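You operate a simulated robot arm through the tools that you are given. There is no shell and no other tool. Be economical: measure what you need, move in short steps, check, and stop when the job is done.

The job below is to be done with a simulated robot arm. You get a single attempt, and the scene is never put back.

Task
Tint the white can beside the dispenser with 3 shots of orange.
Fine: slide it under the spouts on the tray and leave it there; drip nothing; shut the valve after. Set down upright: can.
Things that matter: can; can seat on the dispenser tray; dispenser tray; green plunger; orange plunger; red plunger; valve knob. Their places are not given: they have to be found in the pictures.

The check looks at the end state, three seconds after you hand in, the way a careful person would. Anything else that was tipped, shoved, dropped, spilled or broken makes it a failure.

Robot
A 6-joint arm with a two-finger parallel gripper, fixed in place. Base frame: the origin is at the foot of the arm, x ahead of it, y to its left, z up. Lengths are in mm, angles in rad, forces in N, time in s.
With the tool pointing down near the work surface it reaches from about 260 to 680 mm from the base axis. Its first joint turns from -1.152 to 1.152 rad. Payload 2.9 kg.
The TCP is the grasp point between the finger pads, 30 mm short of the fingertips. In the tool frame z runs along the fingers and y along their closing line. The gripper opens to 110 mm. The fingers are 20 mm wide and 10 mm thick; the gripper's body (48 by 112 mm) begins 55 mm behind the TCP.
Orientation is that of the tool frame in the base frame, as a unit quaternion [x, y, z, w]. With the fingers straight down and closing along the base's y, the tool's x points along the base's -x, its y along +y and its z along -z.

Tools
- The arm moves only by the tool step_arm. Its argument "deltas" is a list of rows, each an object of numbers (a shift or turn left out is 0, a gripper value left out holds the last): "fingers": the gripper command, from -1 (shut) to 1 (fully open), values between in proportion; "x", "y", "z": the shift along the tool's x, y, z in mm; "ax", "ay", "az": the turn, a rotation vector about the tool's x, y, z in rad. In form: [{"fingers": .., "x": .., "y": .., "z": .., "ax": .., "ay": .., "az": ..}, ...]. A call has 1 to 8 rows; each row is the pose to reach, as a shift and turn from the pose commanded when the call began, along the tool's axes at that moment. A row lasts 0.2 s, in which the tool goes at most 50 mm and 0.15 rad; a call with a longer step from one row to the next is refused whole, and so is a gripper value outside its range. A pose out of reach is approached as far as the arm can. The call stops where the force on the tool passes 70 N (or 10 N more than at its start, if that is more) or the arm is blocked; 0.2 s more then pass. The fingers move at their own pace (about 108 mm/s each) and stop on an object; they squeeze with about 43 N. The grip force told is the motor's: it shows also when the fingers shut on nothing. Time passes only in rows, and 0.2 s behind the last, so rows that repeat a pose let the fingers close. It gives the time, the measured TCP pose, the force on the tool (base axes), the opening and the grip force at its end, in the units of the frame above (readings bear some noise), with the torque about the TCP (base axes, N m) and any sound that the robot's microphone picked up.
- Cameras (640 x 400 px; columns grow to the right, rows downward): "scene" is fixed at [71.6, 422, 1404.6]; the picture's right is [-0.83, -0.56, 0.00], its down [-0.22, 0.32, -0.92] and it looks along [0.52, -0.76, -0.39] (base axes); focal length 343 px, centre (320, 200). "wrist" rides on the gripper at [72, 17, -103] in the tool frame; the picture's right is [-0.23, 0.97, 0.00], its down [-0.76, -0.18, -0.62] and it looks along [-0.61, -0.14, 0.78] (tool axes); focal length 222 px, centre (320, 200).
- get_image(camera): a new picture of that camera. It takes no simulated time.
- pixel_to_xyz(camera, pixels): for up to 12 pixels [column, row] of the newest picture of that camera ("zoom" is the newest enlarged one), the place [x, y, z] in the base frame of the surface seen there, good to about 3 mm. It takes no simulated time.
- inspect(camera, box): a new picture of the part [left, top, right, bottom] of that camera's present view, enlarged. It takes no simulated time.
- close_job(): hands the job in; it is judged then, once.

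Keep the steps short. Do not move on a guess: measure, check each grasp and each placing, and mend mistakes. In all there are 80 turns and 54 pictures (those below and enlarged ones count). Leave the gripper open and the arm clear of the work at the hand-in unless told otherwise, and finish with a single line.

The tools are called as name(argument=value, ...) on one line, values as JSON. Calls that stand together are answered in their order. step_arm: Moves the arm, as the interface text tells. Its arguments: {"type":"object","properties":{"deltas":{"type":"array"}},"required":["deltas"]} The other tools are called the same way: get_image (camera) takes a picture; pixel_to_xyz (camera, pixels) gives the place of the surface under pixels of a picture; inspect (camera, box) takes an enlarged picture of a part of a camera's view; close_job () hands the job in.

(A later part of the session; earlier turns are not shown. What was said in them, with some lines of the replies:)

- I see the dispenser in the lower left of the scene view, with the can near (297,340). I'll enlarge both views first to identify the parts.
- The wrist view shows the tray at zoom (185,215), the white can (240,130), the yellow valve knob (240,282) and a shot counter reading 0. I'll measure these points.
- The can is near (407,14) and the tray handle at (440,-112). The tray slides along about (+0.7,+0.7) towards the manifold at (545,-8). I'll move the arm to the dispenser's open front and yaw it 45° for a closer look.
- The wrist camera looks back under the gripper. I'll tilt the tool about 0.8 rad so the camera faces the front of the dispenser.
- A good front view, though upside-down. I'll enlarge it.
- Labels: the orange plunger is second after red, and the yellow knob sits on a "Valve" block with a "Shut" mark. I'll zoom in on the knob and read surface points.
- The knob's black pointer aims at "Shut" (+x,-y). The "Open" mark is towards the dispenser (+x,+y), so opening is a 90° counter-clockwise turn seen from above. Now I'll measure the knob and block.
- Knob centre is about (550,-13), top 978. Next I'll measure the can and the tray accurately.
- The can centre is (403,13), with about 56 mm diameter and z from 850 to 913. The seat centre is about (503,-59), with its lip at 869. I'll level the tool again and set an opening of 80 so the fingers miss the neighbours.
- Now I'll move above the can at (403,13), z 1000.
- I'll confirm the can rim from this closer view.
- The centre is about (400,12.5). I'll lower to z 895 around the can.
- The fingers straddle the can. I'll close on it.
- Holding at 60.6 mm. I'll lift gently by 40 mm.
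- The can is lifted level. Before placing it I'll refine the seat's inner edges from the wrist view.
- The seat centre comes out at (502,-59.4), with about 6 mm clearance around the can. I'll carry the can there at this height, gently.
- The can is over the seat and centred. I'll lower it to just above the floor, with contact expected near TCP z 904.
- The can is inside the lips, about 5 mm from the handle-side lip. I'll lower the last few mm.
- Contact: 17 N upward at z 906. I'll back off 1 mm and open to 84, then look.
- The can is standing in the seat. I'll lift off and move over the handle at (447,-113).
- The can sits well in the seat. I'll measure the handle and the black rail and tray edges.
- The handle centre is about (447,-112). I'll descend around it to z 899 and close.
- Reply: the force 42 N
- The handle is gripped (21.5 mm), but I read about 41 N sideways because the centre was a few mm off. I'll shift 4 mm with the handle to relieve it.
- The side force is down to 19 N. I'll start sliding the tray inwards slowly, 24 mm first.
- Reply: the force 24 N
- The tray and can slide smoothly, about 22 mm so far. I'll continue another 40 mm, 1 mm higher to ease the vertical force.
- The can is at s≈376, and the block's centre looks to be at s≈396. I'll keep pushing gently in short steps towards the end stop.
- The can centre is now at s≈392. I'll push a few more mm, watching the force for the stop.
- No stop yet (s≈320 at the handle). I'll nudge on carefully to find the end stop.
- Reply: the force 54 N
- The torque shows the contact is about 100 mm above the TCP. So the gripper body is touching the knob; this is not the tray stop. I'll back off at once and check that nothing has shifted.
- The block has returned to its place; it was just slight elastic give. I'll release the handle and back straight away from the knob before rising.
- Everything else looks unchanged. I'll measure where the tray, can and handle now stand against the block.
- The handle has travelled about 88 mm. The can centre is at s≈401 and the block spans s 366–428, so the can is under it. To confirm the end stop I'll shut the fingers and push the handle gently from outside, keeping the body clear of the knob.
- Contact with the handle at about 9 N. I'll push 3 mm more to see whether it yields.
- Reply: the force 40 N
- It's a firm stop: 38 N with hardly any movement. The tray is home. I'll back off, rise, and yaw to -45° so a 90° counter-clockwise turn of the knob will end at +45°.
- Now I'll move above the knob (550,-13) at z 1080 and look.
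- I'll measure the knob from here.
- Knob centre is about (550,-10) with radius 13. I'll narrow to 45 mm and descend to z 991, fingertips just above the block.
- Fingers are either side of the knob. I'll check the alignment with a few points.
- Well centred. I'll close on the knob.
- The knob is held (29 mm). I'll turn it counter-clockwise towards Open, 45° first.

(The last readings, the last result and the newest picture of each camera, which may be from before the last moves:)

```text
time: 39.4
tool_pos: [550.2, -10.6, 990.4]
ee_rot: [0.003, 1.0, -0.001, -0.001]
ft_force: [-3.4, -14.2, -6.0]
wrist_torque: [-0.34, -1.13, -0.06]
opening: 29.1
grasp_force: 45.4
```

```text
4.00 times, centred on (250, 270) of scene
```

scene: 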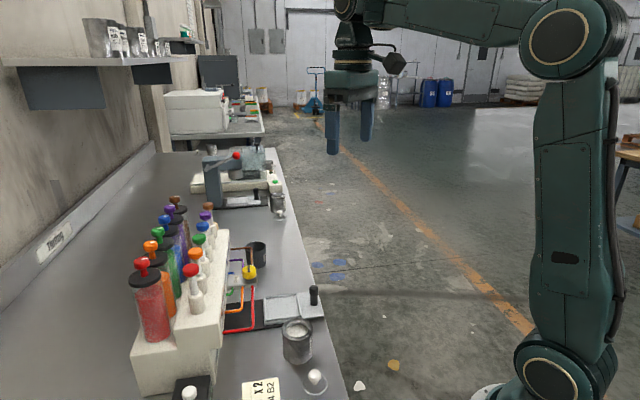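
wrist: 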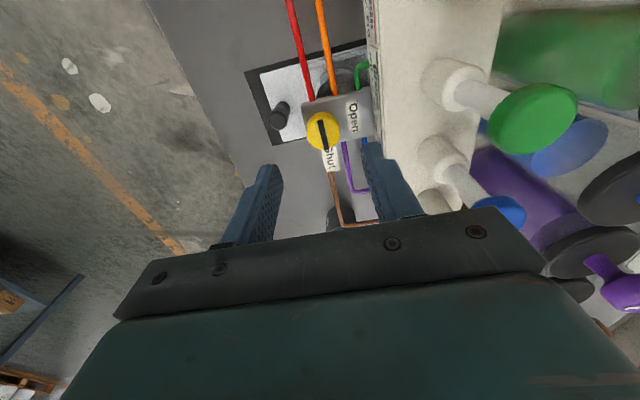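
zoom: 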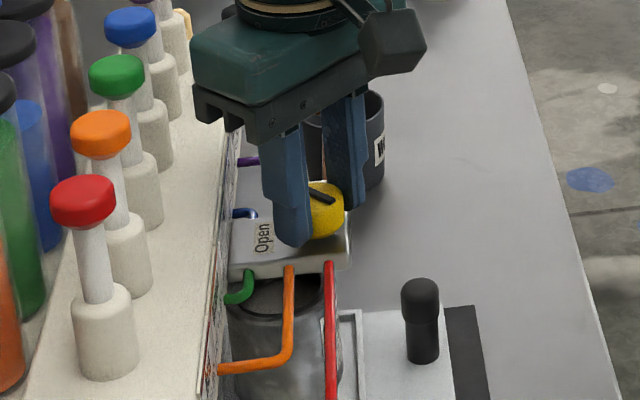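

The pointer is turning with the gripper. I'll finish the other 45°.

step_arm(deltas=[{"az": -0.12}, {"az": -0.25}, {"az": -0.38}, {"az": -0.51}, {"az": -0.64}, {"az": -0.74}, {"az": -0.79}, {"az": -0.8}])

inspect(camera="scene", box=[195, 220, 305, 320])

```text
time: 41.2
tool_pos: [551.8, -14.2, 991.4]
ee_rot: [-0.382, 0.924, -0.002, 0.001]
ft_force: [3.9, -32.8, -6.1]
wrist_torque: [-0.2, -0.49, -0.25]
opening: 29.2
grasp_force: 45.8
```

```text
4.00 times, centred on (250, 270) of scene
```

zoom: 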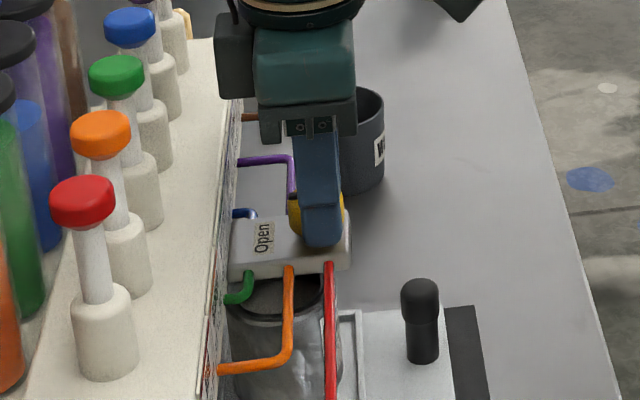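

Turned the full 90°. I'll open the fingers and rise straight up, then check the pointer.

step_arm(deltas=[{"fingers": -0.3}, {"fingers": -0.1}, {"fingers": -0.1, "z": -5}, {"z": -30}, {"z": -65}, {"z": -110}, {"z": -155}])

inspect(camera="scene", box=[195, 220, 305, 320])

```text
time: 42.8
tool_pos: [550.7, -10.9, 1146.6]
ee_rot: [-0.388, 0.921, 0.0, -0.001]
ft_force: [1.0, -0.7, -0.4]
wrist_torque: [0.02, 0.0, 0.0]
opening: 49.8
grasp_force: 0.1
```

```text
4.00 times, centred on (250, 270) of scene
```

zoom: 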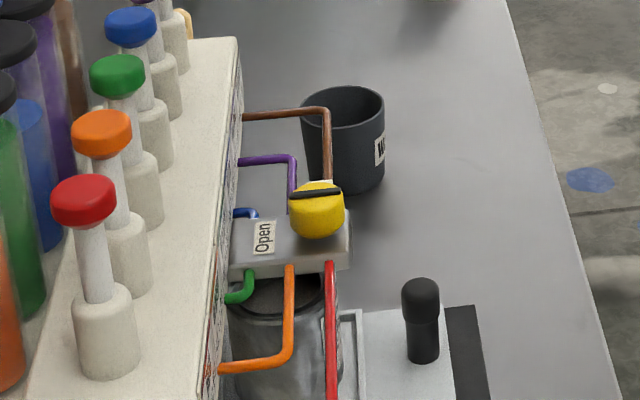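

The pointer now aims at Open. Next I'll measure the orange plunger cap and its neighbours.

pixel_to_xyz(camera="zoom", pixels=[[102, 124], [74, 128], [130, 128], [102, 112], [102, 136], [102, 150], [120, 222], [115, 190], [118, 72], [85, 195]])

pixel_to_xyz(camera="scene", pixels=[[152, 244], [158, 232], [152, 252], [141, 263]])

```text
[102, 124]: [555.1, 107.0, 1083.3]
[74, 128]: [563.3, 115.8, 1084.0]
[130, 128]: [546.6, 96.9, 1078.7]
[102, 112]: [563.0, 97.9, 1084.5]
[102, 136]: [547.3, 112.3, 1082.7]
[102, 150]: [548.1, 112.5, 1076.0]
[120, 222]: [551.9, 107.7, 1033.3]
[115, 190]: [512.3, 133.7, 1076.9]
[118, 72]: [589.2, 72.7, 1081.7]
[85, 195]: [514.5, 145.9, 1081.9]
```

```text
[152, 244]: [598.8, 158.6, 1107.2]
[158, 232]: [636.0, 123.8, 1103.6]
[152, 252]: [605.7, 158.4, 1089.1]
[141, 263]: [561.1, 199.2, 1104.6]
```

The orange cap centre is (555,106), top 1084, with neighbours 55 mm away on either side. I'll shut the fingers and go above it with the tips at about z 1110.

step_arm(deltas=[{"z": -20, "fingers": -1}, {"z": -20, "x": -25, "y": 23}, {"z": -20, "x": -55, "y": 51}, {"z": -20, "x": -78, "y": 72}, {"z": -20, "x": -85.8, "y": 79.7}, {"z": 7, "x": -85.8, "y": 79.7}, {"z": 7, "x": -85.8, "y": 79.7}])

inspect(camera="scene", box=[125, 190, 285, 320])

get_image(camera="wrist")

```text
time: 44.4
tool_pos: [553.2, 107.9, 1138.0]
ee_rot: [-0.387, 0.922, 0.0, 0.0]
ft_force: [-0.4, -0.1, -0.1]
wrist_torque: [0.02, 0.01, -0.02]
opening: 0.0
grasp_force: 37.7
```

```text
3.08 times, centred on (205, 255) of scene
```

zoom: 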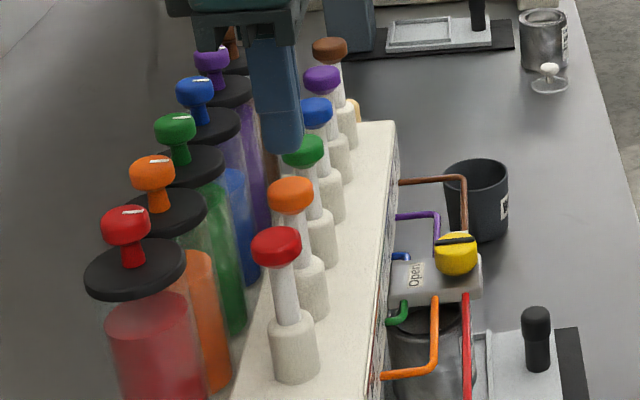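

```text
13 pictures are left
```

wrist: 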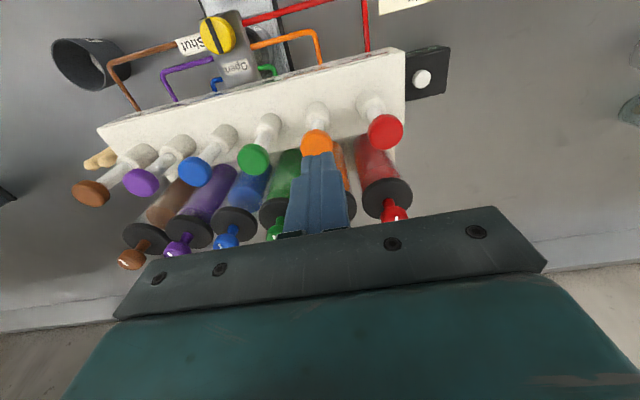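

pixel_to_xyz(camera="wrist", pixels=[[302, 143], [332, 143], [317, 131], [317, 150], [319, 160], [388, 130], [253, 158]])

```text
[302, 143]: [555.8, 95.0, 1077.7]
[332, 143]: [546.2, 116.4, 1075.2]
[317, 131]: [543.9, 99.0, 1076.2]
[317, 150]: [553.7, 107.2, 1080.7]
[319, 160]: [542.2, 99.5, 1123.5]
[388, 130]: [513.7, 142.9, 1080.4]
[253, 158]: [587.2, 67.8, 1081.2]
```

Aligned. I'll descend to contact (expected TCP z≈1114) and press a few mm, reading the force.

step_arm(deltas=[{"z": 10}, {"z": 20}, {"z": 26}, {"z": 30}])

```text
time: 45.4
tool_pos: [553.5, 106.6, 1109.2]
ee_rot: [-0.388, 0.922, 0.0, -0.001]
ft_force: [-1.0, -0.9, 1.9]
wrist_torque: [-0.01, 0.03, 0.04]
opening: 0.0
grasp_force: 38.1
```

step_arm(deltas=[{"z": 5}, {"z": 10}, {"z": 15}, {"z": 15}])

inspect(camera="scene", box=[125, 190, 285, 320])

```text
time: 46.4
tool_pos: [554.7, 106.7, 1093.8]
ee_rot: [-0.387, 0.922, -0.001, 0.001]
ft_force: [0.8, 2.6, 5.5]
wrist_torque: [0.09, -0.04, -0.03]
opening: 0.1
grasp_force: 37.4
```

```text
3.08 times, centred on (205, 255) of scene
```

zoom: 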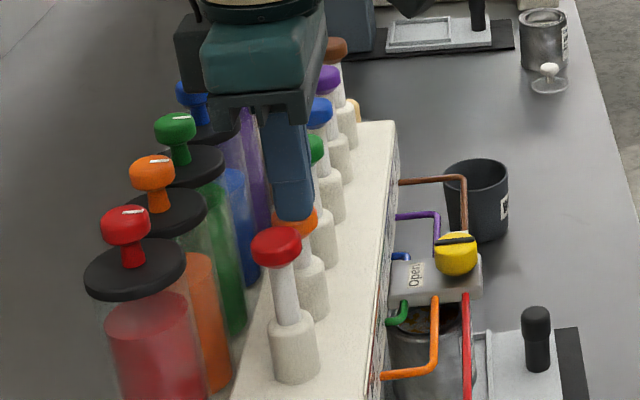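

The plunger is going down (about 20 mm, 5.5 N). I'll continue to the bottom of the stroke.

step_arm(deltas=[{"z": 5}, {"z": 10}, {"z": 14}, {"z": 18}, {"z": 18}])

```text
time: 47.5
tool_pos: [554.1, 107.1, 1090.5]
ee_rot: [-0.388, 0.922, -0.003, 0.011]
ft_force: [-10.7, -1.6, 23.0]
wrist_torque: [-0.17, 0.47, -0.01]
opening: 0.0
grasp_force: 38.2
stopped in row 5: the force on the tool passed its limit at 71 N (the readings are from after the stop); the commanded pose is now the measured one
```

The bottom of the stroke is at TCP z≈1090. I'll rise to 1122 to let it return, wait, and check the counter.

step_arm(deltas=[{"z": -10}, {"z": -22}, {"z": -34}, {"z": -34}, {"z": -34}])

inspect(camera="wrist", box=[200, 0, 460, 170])

```text
time: 48.7
tool_pos: [555.6, 106.5, 1120.6]
ee_rot: [-0.387, 0.922, -0.002, 0.009]
ft_force: [-0.9, -0.3, -0.5]
wrist_torque: [0.0, 0.01, 0.0]
opening: 0.0
grasp_force: 37.5
```

```text
2.35 times, centred on (330, 85) of wrist
```

zoom: 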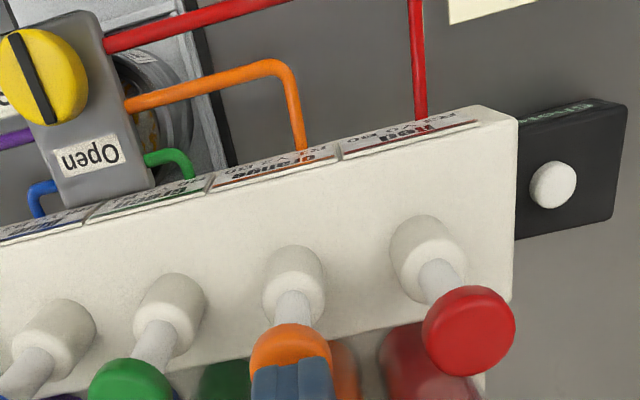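

The plunger has returned fully. I'll zoom in on the counter.

inspect(camera="wrist", box=[418, 36, 470, 66])

```text
12.31 times, centred on (444, 51) of wrist
```

zoom: 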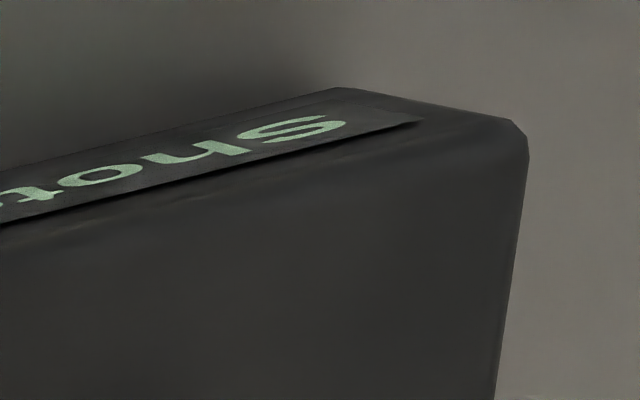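

inspect(camera="wrist", box=[400, 42, 440, 66])

```text
16.00 times, centred on (420, 54) of wrist
```

zoom: 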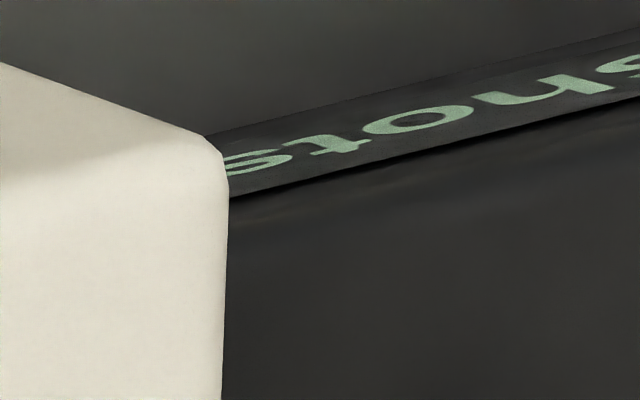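

The digit is hidden from here. I'll do stroke 2: press fully, hold briefly, and return.

step_arm(deltas=[{"z": 10}, {"z": 18}, {"z": 26}, {"z": 31}, {"z": 33}, {"z": 33}])

step_arm(deltas=[{"z": -10}, {"z": -22}, {"z": -33}, {"z": -33}, {"z": -33}])

```text
time: 50.1
tool_pos: [554.1, 106.6, 1091.5]
ee_rot: [-0.387, 0.922, -0.003, 0.012]
ft_force: [-7.8, 1.1, 30.0]
wrist_torque: [-0.14, 0.41, -0.12]
opening: 0.0
grasp_force: 37.7
```

```text
time: 51.3
tool_pos: [554.3, 105.1, 1121.0]
ee_rot: [-0.388, 0.922, -0.003, 0.008]
ft_force: [1.1, 0.4, -0.3]
wrist_torque: [0.02, 0.0, 0.01]
opening: 0.0
grasp_force: 37.6
```

Stroke 2 bottomed at 30 N and returned. I'll rise and back off to read the counter before stroke 3.

step_arm(deltas=[{"z": -40}, {"z": -60, "x": 30}, {"z": -60, "x": 75}, {"z": -60, "x": 120}, {"z": -60, "x": 140}])

inspect(camera="wrist", box=[250, 20, 490, 190])

```text
time: 52.5
tool_pos: [454.1, 5.3, 1178.7]
ee_rot: [-0.388, 0.922, -0.002, 0.008]
ft_force: [0.0, -0.3, 0.0]
wrist_torque: [-0.05, -0.01, 0.0]
opening: 0.0
grasp_force: 37.7
```

```text
2.35 times, centred on (370, 105) of wrist
```

zoom: 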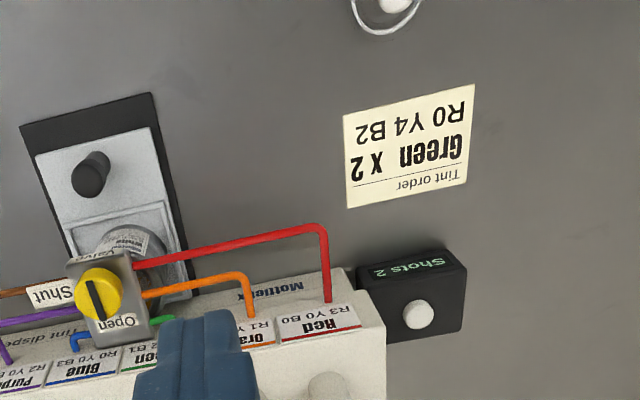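

The counter reads "Shots 2", so both strokes counted once each. I'll go back above the plunger for stroke 3.

step_arm(deltas=[{"x": -30}, {"x": -75}, {"x": -120}, {"x": -140}, {"x": -140, "z": 30}, {"x": -140, "z": 55}, {"x": -140, "z": 57}])

step_arm(deltas=[{"z": 10}, {"z": 18}, {"z": 26}, {"z": 31}, {"z": 34}, {"z": 36}])

```text
time: 54.1
tool_pos: [553.1, 106.6, 1124.4]
ee_rot: [-0.388, 0.922, -0.002, 0.009]
ft_force: [-0.8, 0.0, 0.7]
wrist_torque: [0.01, 0.02, -0.03]
opening: 0.2
grasp_force: 38.1
```

```text
time: 55.5
tool_pos: [555.2, 106.7, 1091.3]
ee_rot: [-0.387, 0.922, -0.003, 0.011]
ft_force: [-7.4, -0.3, 23.2]
wrist_torque: [-0.12, 0.38, -0.02]
opening: 0.1
grasp_force: 38.3
```

Stroke 3 bottomed. I'll release and back off to read the counter again.

step_arm(deltas=[{"z": -12}, {"z": -30}, {"z": -60}, {"z": -90}, {"z": -90, "x": 35}, {"z": -90, "x": 75}, {"z": -90, "x": 115}, {"z": -90, "x": 140}])

inspect(camera="wrist", box=[250, 20, 490, 190])

```text
time: 57.3
tool_pos: [454.4, 7.3, 1177.0]
ee_rot: [-0.387, 0.922, -0.002, 0.009]
ft_force: [0.7, -0.2, 0.0]
wrist_torque: [0.03, -0.01, 0.0]
opening: 0.0
grasp_force: 37.6
```

```text
2.35 times, centred on (370, 105) of wrist
```

zoom: 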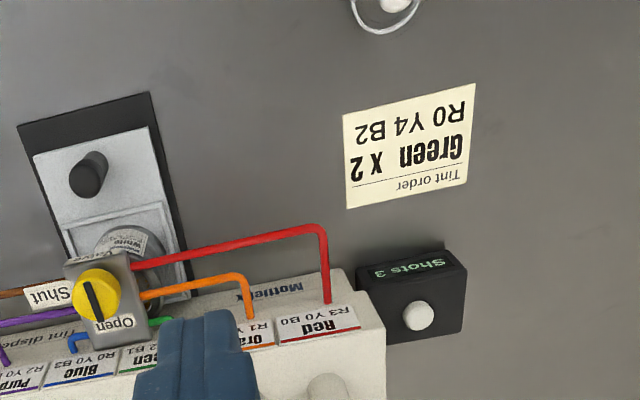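

"Shots 3". Now I'll shut the valve. I'll go above the knob with 48 mm opening and correct the 1° tilt.

step_arm(deltas=[{"x": -14, "y": -20, "fingers": -0.13, "ay": 0.008, "ax": -0.005}, {"x": -28, "y": -40, "ay": 0.015, "ax": -0.0106}, {"x": -42, "y": -60, "ay": 0.015, "ax": -0.0106}, {"x": -55.4, "y": -80.5, "ay": 0.015, "ax": -0.0106}, {"x": -55.4, "y": -80.5, "z": 45, "ay": 0.015, "ax": -0.0106}, {"x": -55.4, "y": -80.5, "z": 90, "ay": 0.015, "ax": -0.0106}, {"x": -55.4, "y": -80.5, "z": 110, "ay": 0.015, "ax": -0.0106}])

get_image(camera="wrist")

```text
time: 58.9
tool_pos: [552.7, -10.2, 1066.8]
ee_rot: [-0.387, 0.922, 0.001, 0.0]
ft_force: [0.2, 0.1, -0.3]
wrist_torque: [-0.03, -0.01, 0.01]
opening: 47.9
grasp_force: 0.0
```

```text
6 pictures are left
```

wrist: 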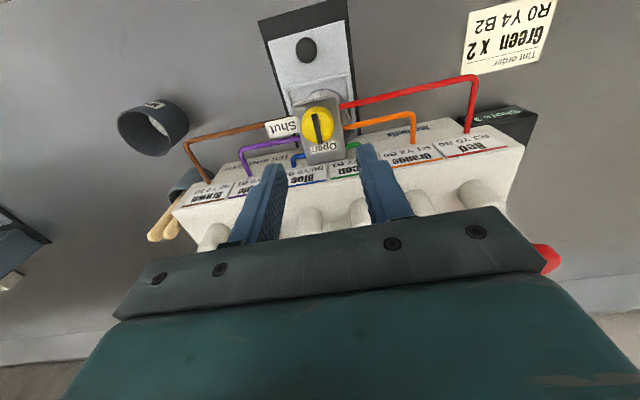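

Aligned above the knob. I'll lower to z 991 and grip.

step_arm(deltas=[{"x": 1.8, "y": 1.5, "z": 25}, {"x": 1.8, "y": 1.5, "z": 50}, {"x": 1.8, "y": 1.5, "z": 68}, {"x": 1.8, "y": 1.5, "z": 76}, {"x": 1.8, "y": 1.5, "z": 76, "fingers": -0.35}, {"x": 1.8, "y": 1.5, "z": 76, "fingers": -1}, {"x": 1.8, "y": 1.5, "z": 76, "fingers": -1}, {"x": 1.8, "y": 1.5, "z": 76, "fingers": -1}])

```text
time: 60.7
tool_pos: [552.8, -11.6, 990.4]
ee_rot: [-0.385, 0.923, -0.002, 0.001]
ft_force: [22.6, -18.4, -7.7]
wrist_torque: [0.19, -0.47, -0.09]
opening: 29.0
grasp_force: 44.6
```

Gripped (29 mm). I'll turn clockwise 90° back to Shut, in two calls, easing 2 mm sideways.

step_arm(deltas=[{"y": -2, "az": 0.1}, {"y": -2, "az": 0.22}, {"y": -2, "az": 0.36}, {"y": -2, "az": 0.5}, {"y": -2, "az": 0.64}, {"y": -2, "az": 0.78}])

step_arm(deltas=[{"az": 0.14}, {"az": 0.28}, {"az": 0.42}, {"az": 0.56}, {"az": 0.68}, {"az": 0.76}, {"az": 0.81}, {"az": 0.81}])

```text
time: 62.1
tool_pos: [553.5, -12.8, 992.4]
ee_rot: [-0.007, 1.0, 0.0, 0.001]
ft_force: [10.9, -16.5, -4.7]
wrist_torque: [-0.41, -1.0, 0.0]
opening: 29.1
grasp_force: 44.9
```

```text
time: 63.9
tool_pos: [554.4, -12.1, 991.6]
ee_rot: [0.387, 0.922, -0.001, 0.001]
ft_force: [15.3, -13.7, -4.1]
wrist_torque: [-0.3, -0.36, 0.2]
opening: 29.2
grasp_force: 44.6
```

Turned fully. I'll release and rise straight up.

step_arm(deltas=[{"fingers": -0.4}, {"fingers": -0.2}, {"fingers": -0.2}, {"z": -30}, {"z": -70}, {"z": -110}])

inspect(camera="wrist", box=[240, 60, 420, 190])

```text
time: 65.3
tool_pos: [552.6, -11.7, 1102.1]
ee_rot: [0.387, 0.922, 0.0, 0.0]
ft_force: [-0.1, 0.5, 0.1]
wrist_torque: [0.02, 0.02, -0.02]
opening: 44.1
grasp_force: 0.1
```

```text
3.08 times, centred on (330, 125) of wrist
```

zoom: 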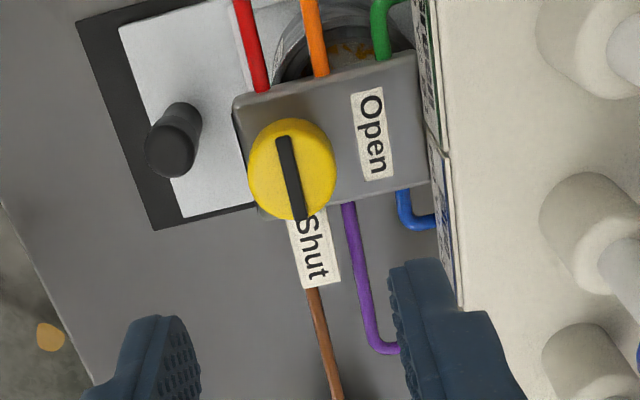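

The pointer is at Shut, and orange colour is visible in the can. I'll retreat up and away with the gripper open, then take a final look.

step_arm(deltas=[{"z": -45}, {"z": -90}, {"z": -120, "y": -25, "fingers": 1}, {"z": -130, "y": -70}, {"z": -130, "y": -115}, {"z": -130, "y": -160}, {"z": -130, "y": -200}, {"z": -130, "y": -200}])

inspect(camera="scene", box=[120, 180, 360, 400])

inspect(camera="scene", box=[215, 240, 315, 340])

```text
time: 67.1
tool_pos: [410.1, -151.5, 1230.3]
ee_rot: [0.387, 0.922, 0.0, 0.0]
ft_force: [-0.1, 0.3, -0.2]
wrist_torque: [0.03, 0.0, 0.03]
opening: 109.8
grasp_force: 0.1
```

```text
1.82 times, centred on (240, 290) of scene
```

zoom: 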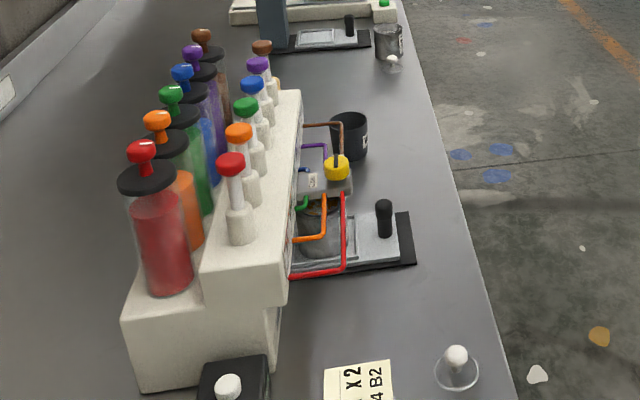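

```text
4.00 times, centred on (265, 290) of scene
```

zoom: 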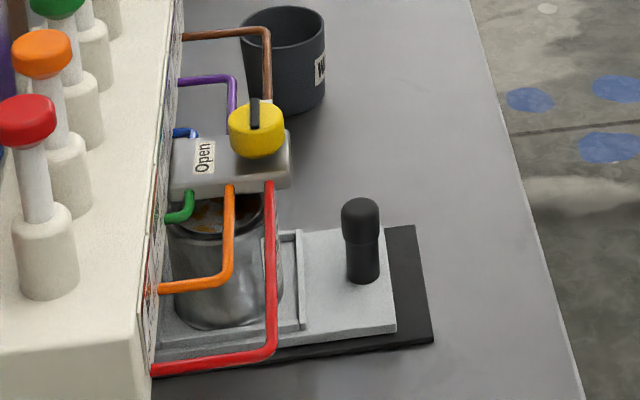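

The can stands upright on the tray under the block with tint in it. The valve is shut, there are no drips, nothing else has moved, and the arm is clear with the gripper open. I'll hand in.

close_job()

```text
The job is handed in.
```

The white can stands upright on the tray under the spouts with 3 shots of orange in it (counter reads 3), the valve is shut, and I saw no drips; the gripper body briefly bumped the valve knob while I slid the tray in, but the block sprang back to its place.
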